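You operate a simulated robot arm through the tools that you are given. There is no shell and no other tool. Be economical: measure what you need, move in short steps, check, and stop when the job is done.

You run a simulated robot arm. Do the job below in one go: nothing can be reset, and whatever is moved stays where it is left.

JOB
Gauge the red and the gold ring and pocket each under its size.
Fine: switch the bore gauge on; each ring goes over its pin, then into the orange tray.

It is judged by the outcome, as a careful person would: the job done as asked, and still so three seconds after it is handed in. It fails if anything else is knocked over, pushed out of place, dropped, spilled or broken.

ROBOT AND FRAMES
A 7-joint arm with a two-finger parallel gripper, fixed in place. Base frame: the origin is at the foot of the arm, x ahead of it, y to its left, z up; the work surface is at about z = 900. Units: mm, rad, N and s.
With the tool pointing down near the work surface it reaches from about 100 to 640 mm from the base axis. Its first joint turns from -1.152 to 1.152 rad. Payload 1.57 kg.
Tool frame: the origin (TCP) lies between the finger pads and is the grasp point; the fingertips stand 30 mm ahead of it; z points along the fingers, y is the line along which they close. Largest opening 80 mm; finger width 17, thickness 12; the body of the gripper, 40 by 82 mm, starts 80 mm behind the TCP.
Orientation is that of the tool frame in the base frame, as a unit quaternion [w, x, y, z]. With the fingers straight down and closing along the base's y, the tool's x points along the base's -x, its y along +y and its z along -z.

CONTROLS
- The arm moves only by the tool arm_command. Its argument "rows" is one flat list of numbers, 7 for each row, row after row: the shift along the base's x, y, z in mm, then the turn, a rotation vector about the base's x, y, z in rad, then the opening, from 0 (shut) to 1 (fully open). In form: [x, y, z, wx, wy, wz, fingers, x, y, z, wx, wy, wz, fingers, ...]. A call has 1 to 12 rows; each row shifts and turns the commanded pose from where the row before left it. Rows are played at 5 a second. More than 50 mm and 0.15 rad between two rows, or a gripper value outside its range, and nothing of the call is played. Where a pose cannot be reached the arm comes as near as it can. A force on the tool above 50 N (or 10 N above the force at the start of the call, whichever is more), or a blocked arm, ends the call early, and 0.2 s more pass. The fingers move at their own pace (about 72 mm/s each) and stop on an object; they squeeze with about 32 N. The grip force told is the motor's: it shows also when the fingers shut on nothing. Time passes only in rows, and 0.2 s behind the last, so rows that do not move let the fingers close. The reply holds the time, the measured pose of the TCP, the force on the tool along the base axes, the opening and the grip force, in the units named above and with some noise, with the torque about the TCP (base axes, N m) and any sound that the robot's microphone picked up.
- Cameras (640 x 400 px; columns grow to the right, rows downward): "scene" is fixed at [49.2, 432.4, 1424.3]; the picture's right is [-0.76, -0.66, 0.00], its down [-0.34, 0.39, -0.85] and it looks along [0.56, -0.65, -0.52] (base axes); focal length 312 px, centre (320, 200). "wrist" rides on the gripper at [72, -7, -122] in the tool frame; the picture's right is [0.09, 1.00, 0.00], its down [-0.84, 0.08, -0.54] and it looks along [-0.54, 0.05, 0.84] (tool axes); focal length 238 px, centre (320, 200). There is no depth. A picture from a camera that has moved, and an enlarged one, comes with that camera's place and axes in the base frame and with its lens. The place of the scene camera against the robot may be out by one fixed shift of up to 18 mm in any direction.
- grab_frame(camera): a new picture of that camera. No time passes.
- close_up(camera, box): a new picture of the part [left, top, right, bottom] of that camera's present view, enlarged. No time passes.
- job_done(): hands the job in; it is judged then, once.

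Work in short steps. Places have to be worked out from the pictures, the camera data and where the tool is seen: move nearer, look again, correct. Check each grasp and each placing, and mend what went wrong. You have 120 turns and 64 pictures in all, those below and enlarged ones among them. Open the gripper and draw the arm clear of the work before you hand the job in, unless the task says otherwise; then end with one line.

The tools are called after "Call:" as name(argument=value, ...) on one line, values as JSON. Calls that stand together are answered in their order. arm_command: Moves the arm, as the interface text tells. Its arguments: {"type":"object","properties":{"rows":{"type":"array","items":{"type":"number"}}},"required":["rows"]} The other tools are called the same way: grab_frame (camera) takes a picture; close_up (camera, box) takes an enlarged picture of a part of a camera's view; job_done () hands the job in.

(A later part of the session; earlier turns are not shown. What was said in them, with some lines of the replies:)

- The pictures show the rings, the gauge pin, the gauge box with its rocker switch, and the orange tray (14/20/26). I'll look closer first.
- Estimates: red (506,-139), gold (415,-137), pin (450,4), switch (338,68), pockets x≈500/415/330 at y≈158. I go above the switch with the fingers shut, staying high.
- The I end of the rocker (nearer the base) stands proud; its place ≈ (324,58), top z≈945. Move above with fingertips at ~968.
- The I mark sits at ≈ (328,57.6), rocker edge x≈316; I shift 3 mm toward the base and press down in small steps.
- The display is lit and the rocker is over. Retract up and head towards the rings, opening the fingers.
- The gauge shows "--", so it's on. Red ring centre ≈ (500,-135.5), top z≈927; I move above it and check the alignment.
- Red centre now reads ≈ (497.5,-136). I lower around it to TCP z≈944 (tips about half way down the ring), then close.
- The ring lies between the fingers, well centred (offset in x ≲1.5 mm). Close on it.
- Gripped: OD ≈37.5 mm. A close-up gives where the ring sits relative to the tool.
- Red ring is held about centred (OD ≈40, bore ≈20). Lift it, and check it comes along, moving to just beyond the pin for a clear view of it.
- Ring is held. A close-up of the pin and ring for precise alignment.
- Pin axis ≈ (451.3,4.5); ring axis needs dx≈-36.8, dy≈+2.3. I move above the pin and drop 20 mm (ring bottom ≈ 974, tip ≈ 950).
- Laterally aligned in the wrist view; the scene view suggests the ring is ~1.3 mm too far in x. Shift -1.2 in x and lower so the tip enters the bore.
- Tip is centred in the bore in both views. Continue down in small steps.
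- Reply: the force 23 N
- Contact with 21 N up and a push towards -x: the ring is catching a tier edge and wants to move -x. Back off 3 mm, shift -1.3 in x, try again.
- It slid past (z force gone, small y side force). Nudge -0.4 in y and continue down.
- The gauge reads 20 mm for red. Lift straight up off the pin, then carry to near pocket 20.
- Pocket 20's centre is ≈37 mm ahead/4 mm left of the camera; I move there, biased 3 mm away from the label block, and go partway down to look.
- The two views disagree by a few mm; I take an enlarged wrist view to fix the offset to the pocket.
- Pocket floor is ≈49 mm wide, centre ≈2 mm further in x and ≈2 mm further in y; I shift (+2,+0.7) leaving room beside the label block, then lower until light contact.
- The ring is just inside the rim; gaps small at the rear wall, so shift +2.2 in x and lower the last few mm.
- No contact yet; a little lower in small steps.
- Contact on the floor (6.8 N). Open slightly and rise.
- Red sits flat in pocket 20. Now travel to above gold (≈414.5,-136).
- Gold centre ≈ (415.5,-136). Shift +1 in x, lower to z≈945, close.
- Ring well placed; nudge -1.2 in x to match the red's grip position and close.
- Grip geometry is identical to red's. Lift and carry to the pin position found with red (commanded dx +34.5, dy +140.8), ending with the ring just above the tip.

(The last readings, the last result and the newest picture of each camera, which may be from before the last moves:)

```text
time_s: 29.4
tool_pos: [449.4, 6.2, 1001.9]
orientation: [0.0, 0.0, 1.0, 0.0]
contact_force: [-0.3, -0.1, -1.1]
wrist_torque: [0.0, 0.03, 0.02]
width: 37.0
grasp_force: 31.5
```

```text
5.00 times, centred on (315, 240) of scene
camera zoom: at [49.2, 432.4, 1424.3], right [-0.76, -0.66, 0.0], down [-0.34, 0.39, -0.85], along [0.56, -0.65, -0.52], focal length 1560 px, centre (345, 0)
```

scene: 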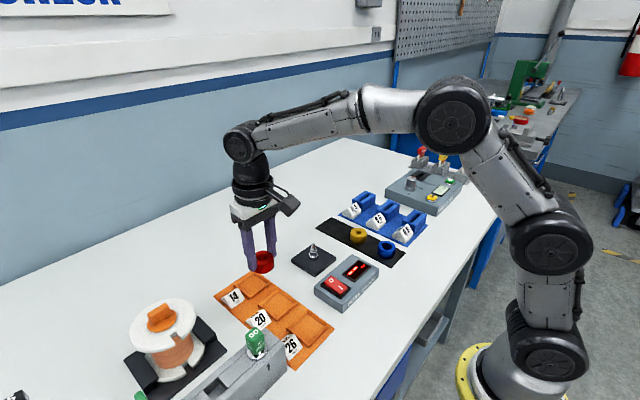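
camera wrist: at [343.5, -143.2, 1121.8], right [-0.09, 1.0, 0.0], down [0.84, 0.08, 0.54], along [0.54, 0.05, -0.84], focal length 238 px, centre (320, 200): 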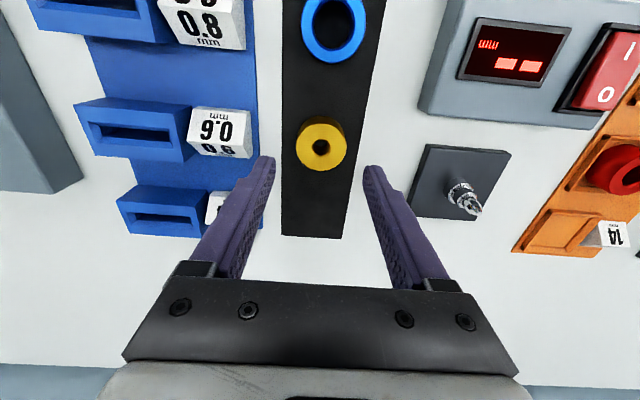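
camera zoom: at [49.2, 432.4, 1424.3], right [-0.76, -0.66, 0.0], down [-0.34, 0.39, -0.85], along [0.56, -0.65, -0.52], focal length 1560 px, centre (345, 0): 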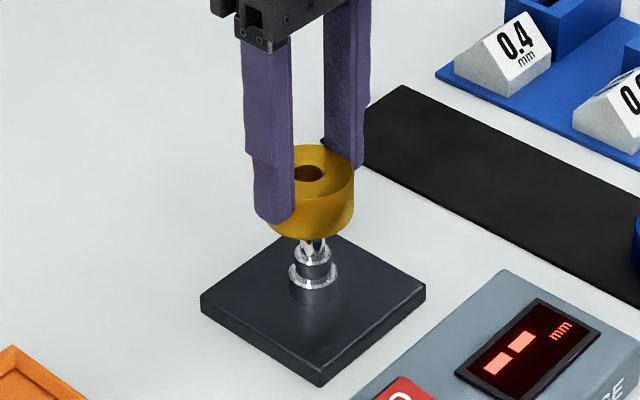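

Alignment looks good. Lower in small steps over the tip, watching force.

Call:
arm_command(rows=[0, 0, -5, 0, 0, 0, 0.3, 0, 0, -5, 0, 0, 0, 0.3, 0, 0, -4, 0, 0, 0, 0.3, 0, 0, -4, 0, 0, 0, 0.3, 0, 0, -3, 0, 0, 0, 0.3])

Call:
close_up(camera="wrist", box=[270, 125, 370, 215])

```text
time_s: 30.6
tool_pos: [449.0, 4.0, 980.6]
orientation: [-0.001, 0.0, 1.0, 0.0]
contact_force: [-1.6, 1.6, 0.8]
wrist_torque: [0.09, 0.1, -0.01]
width: 37.1
grasp_force: 32.0
```

```text
4.44 times, centred on (320, 170) of wrist
camera zoom: at [378.9, -2.6, 1103.3], right [-0.09, 1.0, 0.0], down [0.84, 0.08, 0.54], along [0.54, 0.05, -0.84], focal length 1059 px, centre (320, 333)
```

zoom: 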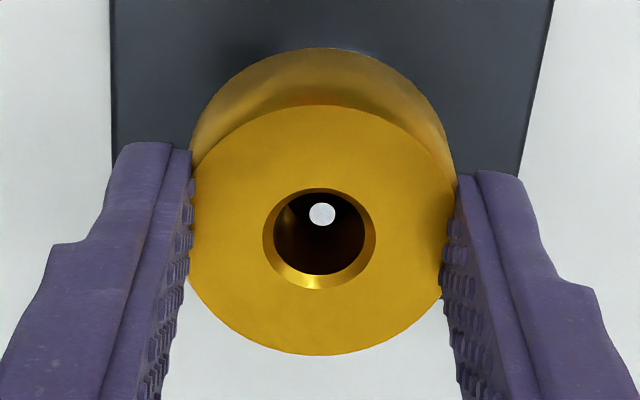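

The tip is inside the bore with only slight side forces (-1.6, +1.6). Follow them a little and continue down.

Call:
arm_command(rows=[-0.3, 0.3, -2, 0, 0, 0, 0.3, 0, 0, -2, 0, 0, 0, 0.3, 0, 0, -2, 0, 0, 0, 0.3])

Call:
close_up(camera="scene", box=[270, 200, 390, 300])

```text
time_s: 31.4
tool_pos: [448.9, 5.0, 978.1]
orientation: [0.002, -0.001, 1.0, 0.0]
contact_force: [-10.0, -4.3, 20.4]
wrist_torque: [-0.16, 0.51, -0.01]
width: 37.3
grasp_force: 32.4
```

```text
4.00 times, centred on (330, 250) of scene
camera zoom: at [48.7, 432.3, 1424.4], right [-0.76, -0.66, 0.0], down [-0.34, 0.39, -0.85], along [0.56, -0.65, -0.52], focal length 1248 px, centre (280, 0)
```

zoom: 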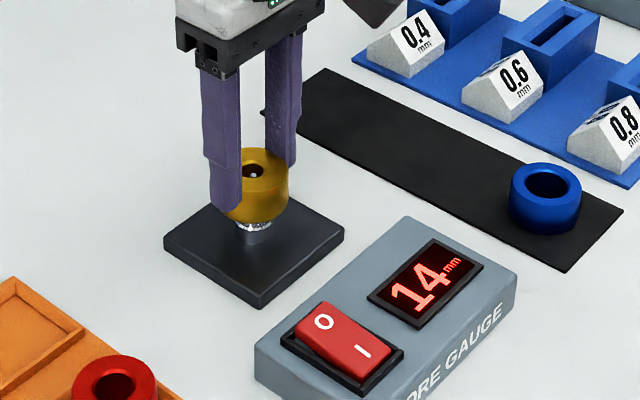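

Gauge reads 14 mm. I relieve the side load to let the ring seat properly for a moment.

Call:
arm_command(rows=[0, 0, 3, 0, 0, 0, 0.3, -0.9, -0.4, 0, 0, 0, 0, 0.3, 0, 0, -1.5, 0, 0, 0, 0.3, 0, 0, -1.5, 0, 0, 0, 0.3, 0, 0, 0, 0, 0, 0, 0.3])

Call:
close_up(camera="scene", box=[270, 200, 390, 300])

```text
time_s: 32.6
tool_pos: [448.3, 6.0, 978.6]
orientation: [0.004, 0.0, 1.0, 0.0]
contact_force: [2.0, 0.3, 22.8]
wrist_torque: [-0.11, 0.04, -0.01]
width: 37.4
grasp_force: 32.5
```

```text
4.00 times, centred on (330, 250) of scene
camera zoom: at [49.0, 432.4, 1424.3], right [-0.76, -0.66, 0.0], down [-0.34, 0.39, -0.85], along [0.56, -0.65, -0.52], focal length 1248 px, centre (280, 0)
```

zoom: 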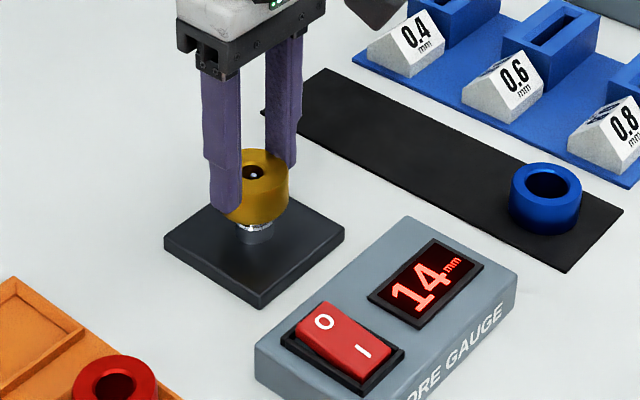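

Seated with a pure vertical load, 14 mm confirmed. Lift off and carry to beyond pocket 14 for a clear view.

Call:
arm_command(rows=[0, 0, 10, 0, 0, 0, 0.3, 0, 0, 15, 0, 0, 0, 0.3, 0, 0, 25, 0, 0, 0, 0.3, 0, 0, 10, 0, 0, 0, 0.3, 20, 36, 0, 0, 0, 0, 0.3, 20, 37, 0, 0, 0, 0, 0.3, 20, 37, 0, 0, 0, 0, 0.3, 22, 37, 0, 0, 0, 0, 0.3, 0, 0, 0, 0, 0, 0, 0.3])

Call:
grab_frame(camera="wrist")

Call:
close_up(camera="wrist", box=[260, 40, 400, 150])

```text
time_s: 34.6
tool_pos: [528.1, 151.5, 1035.7]
orientation: [0.001, -0.001, 1.0, 0.001]
contact_force: [1.2, 0.5, -1.2]
wrist_torque: [0.01, 0.02, -0.02]
width: 37.3
grasp_force: 31.9
```

```text
16 pictures are left
camera wrist: at [457.9, 144.8, 1157.2], right [-0.09, 1.0, 0.0], down [0.84, 0.08, 0.54], along [0.54, 0.05, -0.84], focal length 238 px, centre (320, 200)
```

wrist: 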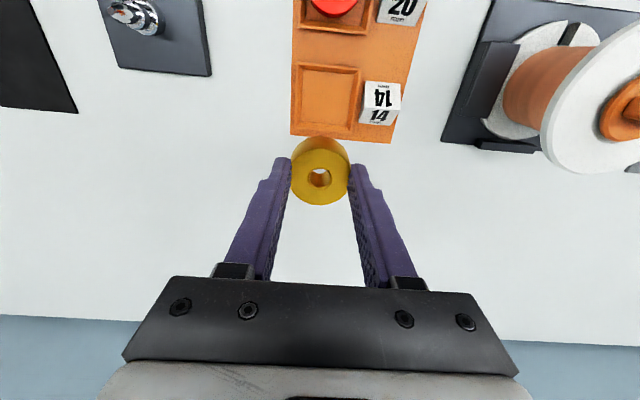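

```text
3.64 times, centred on (330, 95) of wrist
camera zoom: at [457.9, 144.8, 1157.2], right [-0.09, 1.0, 0.0], down [0.84, 0.08, 0.54], along [0.54, 0.05, -0.84], focal length 867 px, centre (284, 582)
```

zoom: 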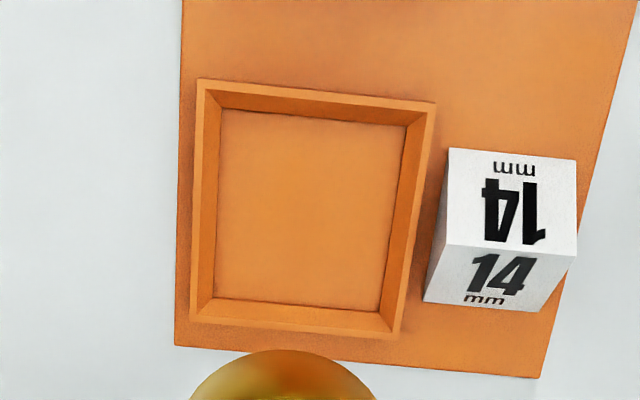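

Pocket 14 floor centre ≈ X 43.7, Y 9.6 from the camera; ring's calibrated place is X≈74, Y≈7. Move (-30.3,+1.2) and lower to just above the rim.

Call:
arm_command(rows=[-15, 0.6, 0, 0, 0, 0, 0.3, -15.3, 0.6, 0, 0, 0, 0, 0.3, 0, 0, -30, 0, 0, 0, 0.3, 0, 0, -30, 0, 0, 0, 0.3, 0, 0, -18, 0, 0, 0, 0.3, 0, 0, 0, 0, 0, 0, 0.3])

Call:
close_up(camera="wrist", box=[260, 100, 420, 220])

Call:
close_up(camera="scene", box=[200, 230, 320, 330])

```text
time_s: 36.0
tool_pos: [500.2, 152.9, 957.5]
orientation: [0.0, 0.0, 1.0, -0.001]
contact_force: [0.2, 0.9, -0.2]
wrist_torque: [0.01, -0.01, -0.02]
width: 37.5
grasp_force: 31.6
```

```text
3.33 times, centred on (340, 160) of wrist
camera zoom: at [428.9, 146.0, 1079.2], right [-0.09, 1.0, 0.0], down [0.84, 0.08, 0.54], along [0.54, 0.05, -0.84], focal length 794 px, centre (253, 333)
```

zoom: 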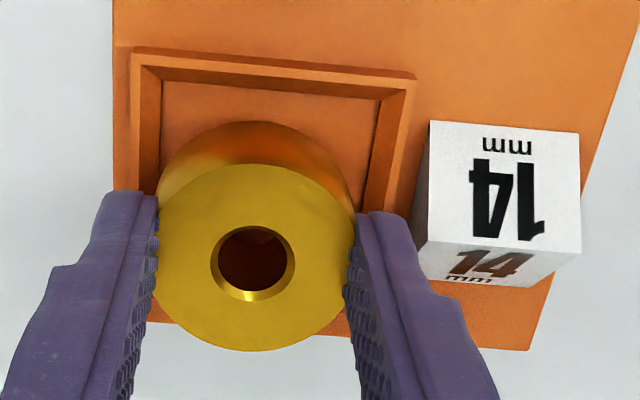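

```text
4.00 times, centred on (260, 280) of scene
camera zoom: at [49.3, 432.4, 1424.3], right [-0.76, -0.66, 0.0], down [-0.34, 0.39, -0.85], along [0.56, -0.65, -0.52], focal length 1248 px, centre (560, -120)
```

zoom: 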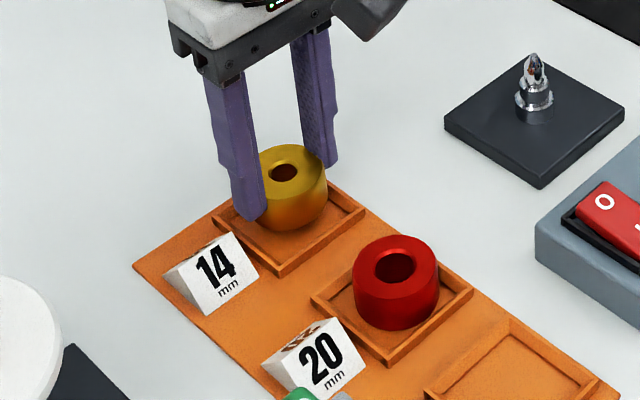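

Ring sits over the pocket, slightly forward and left; correct (-1,+0.6) and lower in steps to contact.

Call:
arm_command(rows=[-1, 0.6, 0, 0, 0, 0, 0.3, 0, 0, -5, 0, 0, 0, 0.3, 0, 0, -3, 0, 0, 0, 0.3, 0, 0, -1.5, 0, 0, 0, 0.3, 0, 0, -1.5, 0, 0, 0, 0.3])

Call:
close_up(camera="scene", box=[210, 230, 310, 310])

```text
time_s: 37.2
tool_pos: [498.2, 155.0, 946.1]
orientation: [0.0, -0.001, 1.0, 0.0]
contact_force: [-0.9, -0.5, -0.4]
wrist_torque: [0.02, -0.01, 0.01]
width: 36.8
grasp_force: 31.9
```

```text
5.00 times, centred on (260, 270) of scene
camera zoom: at [49.3, 432.4, 1424.3], right [-0.76, -0.66, 0.0], down [-0.34, 0.39, -0.85], along [0.56, -0.65, -0.52], focal length 1560 px, centre (620, -150)
```

zoom: 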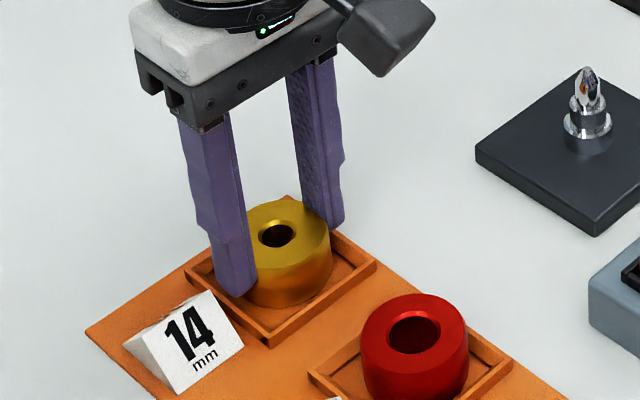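

Inside the walls, nearly on the floor. Continue 1 mm steps until contact.

Call:
arm_command(rows=[0, 0, -1, 0, 0, 0, 0.3, 0, 0, -1, 0, 0, 0, 0.3, 0, 0, 0, 0, 0, 0, 0.3])

```text
time_s: 38.0
tool_pos: [496.9, 154.2, 947.5]
orientation: [0.001, 0.0, 1.0, -0.001]
contact_force: [-2.4, -1.7, 8.7]
wrist_torque: [0.08, 0.17, 0.07]
width: 37.2
grasp_force: 32.4
```

Contact (8.7 N). Release with a small opening and rise.

Call:
arm_command(rows=[0, 0, 0, 0, 0, 0, 0.54, 0, 0, 0, 0, 0, 0, 0.54, 0, 0, 10, 0, 0, 0, 0.54, 0, 0, 20, 0, 0, 0, 0.54, 0, 0, 40, 0, 0, 0, 0.54, 0, 0, 40, 0, 0, 0, 0.54, 0, -30, 30, 0, 0, 0, 0.54, 0, -40, 30, 0, 0, 0, 0.6, 0, -40, 20, 0, 0, 0, 0.8, 0, 0, 0, 0, 0, 0, 0.8])

Call:
close_up(camera="scene", box=[200, 200, 400, 360])

Call:
grab_frame(camera="wrist")

```text
time_s: 40.2
tool_pos: [499.0, 44.5, 1135.4]
orientation: [0.0, -0.001, 1.0, 0.001]
contact_force: [-0.7, -0.5, -0.2]
wrist_torque: [0.01, 0.02, -0.02]
width: 64.0
grasp_force: 0.1
```

```text
2.50 times, centred on (300, 280) of scene
camera zoom: at [49.2, 432.4, 1424.3], right [-0.76, -0.66, 0.0], down [-0.34, 0.39, -0.85], along [0.56, -0.65, -0.52], focal length 780 px, centre (370, 0)
```

zoom: 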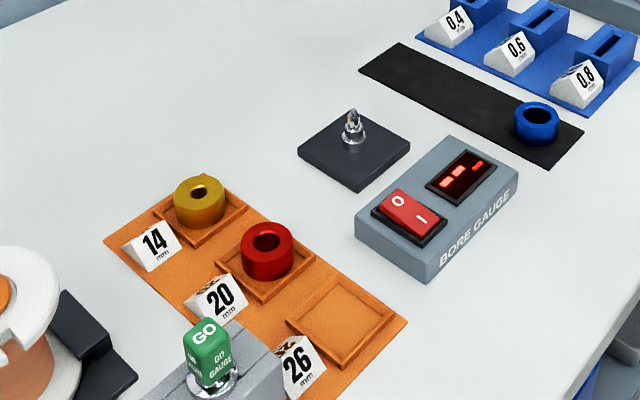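

```text
10 pictures are left
camera wrist: at [427.2, 37.6, 1257.2], right [-0.09, 1.0, 0.0], down [0.84, 0.08, 0.54], along [0.54, 0.05, -0.84], focal length 238 px, centre (320, 200)
```

wrist: 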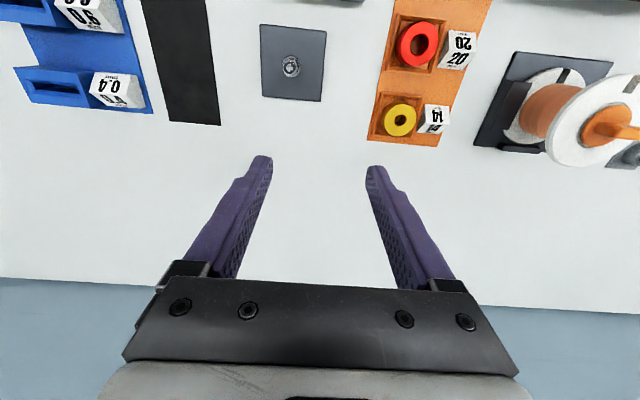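

Both rings are in their pockets; I check that they lie flat.

Call:
close_up(camera="scene", box=[230, 255, 310, 319])

Call:
close_up(camera="wrist", box=[360, 10, 480, 150])

```text
6.25 times, centred on (270, 287) of scene
camera zoom: at [49.2, 432.4, 1424.3], right [-0.76, -0.66, 0.0], down [-0.34, 0.39, -0.85], along [0.56, -0.65, -0.52], focal length 1949 px, centre (632, -344)
```

zoom: 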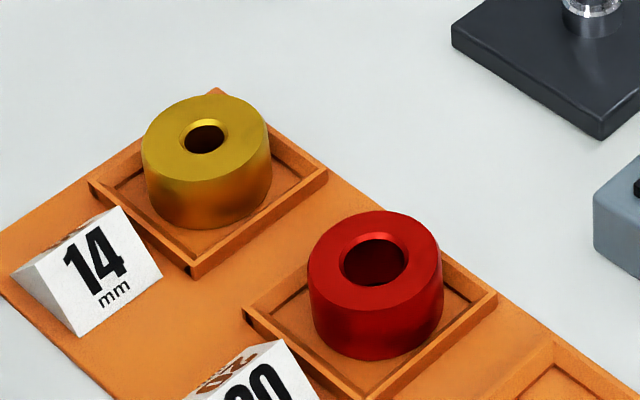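

```text
2.86 times, centred on (420, 80) of wrist
camera zoom: at [427.2, 37.6, 1257.2], right [-0.09, 1.0, 0.0], down [0.84, 0.08, 0.54], along [0.54, 0.05, -0.84], focal length 681 px, centre (34, 543)
```

zoom: 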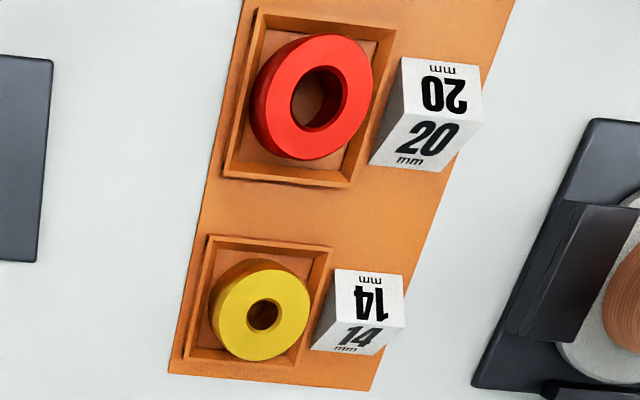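

Both rings lie flat on the pocket floors, the gripper is open and clear, so I hand the job in.

Call:
job_done()

```text
The job is handed in.
```

The red ring gauged at 20 mm and the gold at 14 mm; each lies flat in the orange-tray pocket of its size, and the bore gauge was left on.
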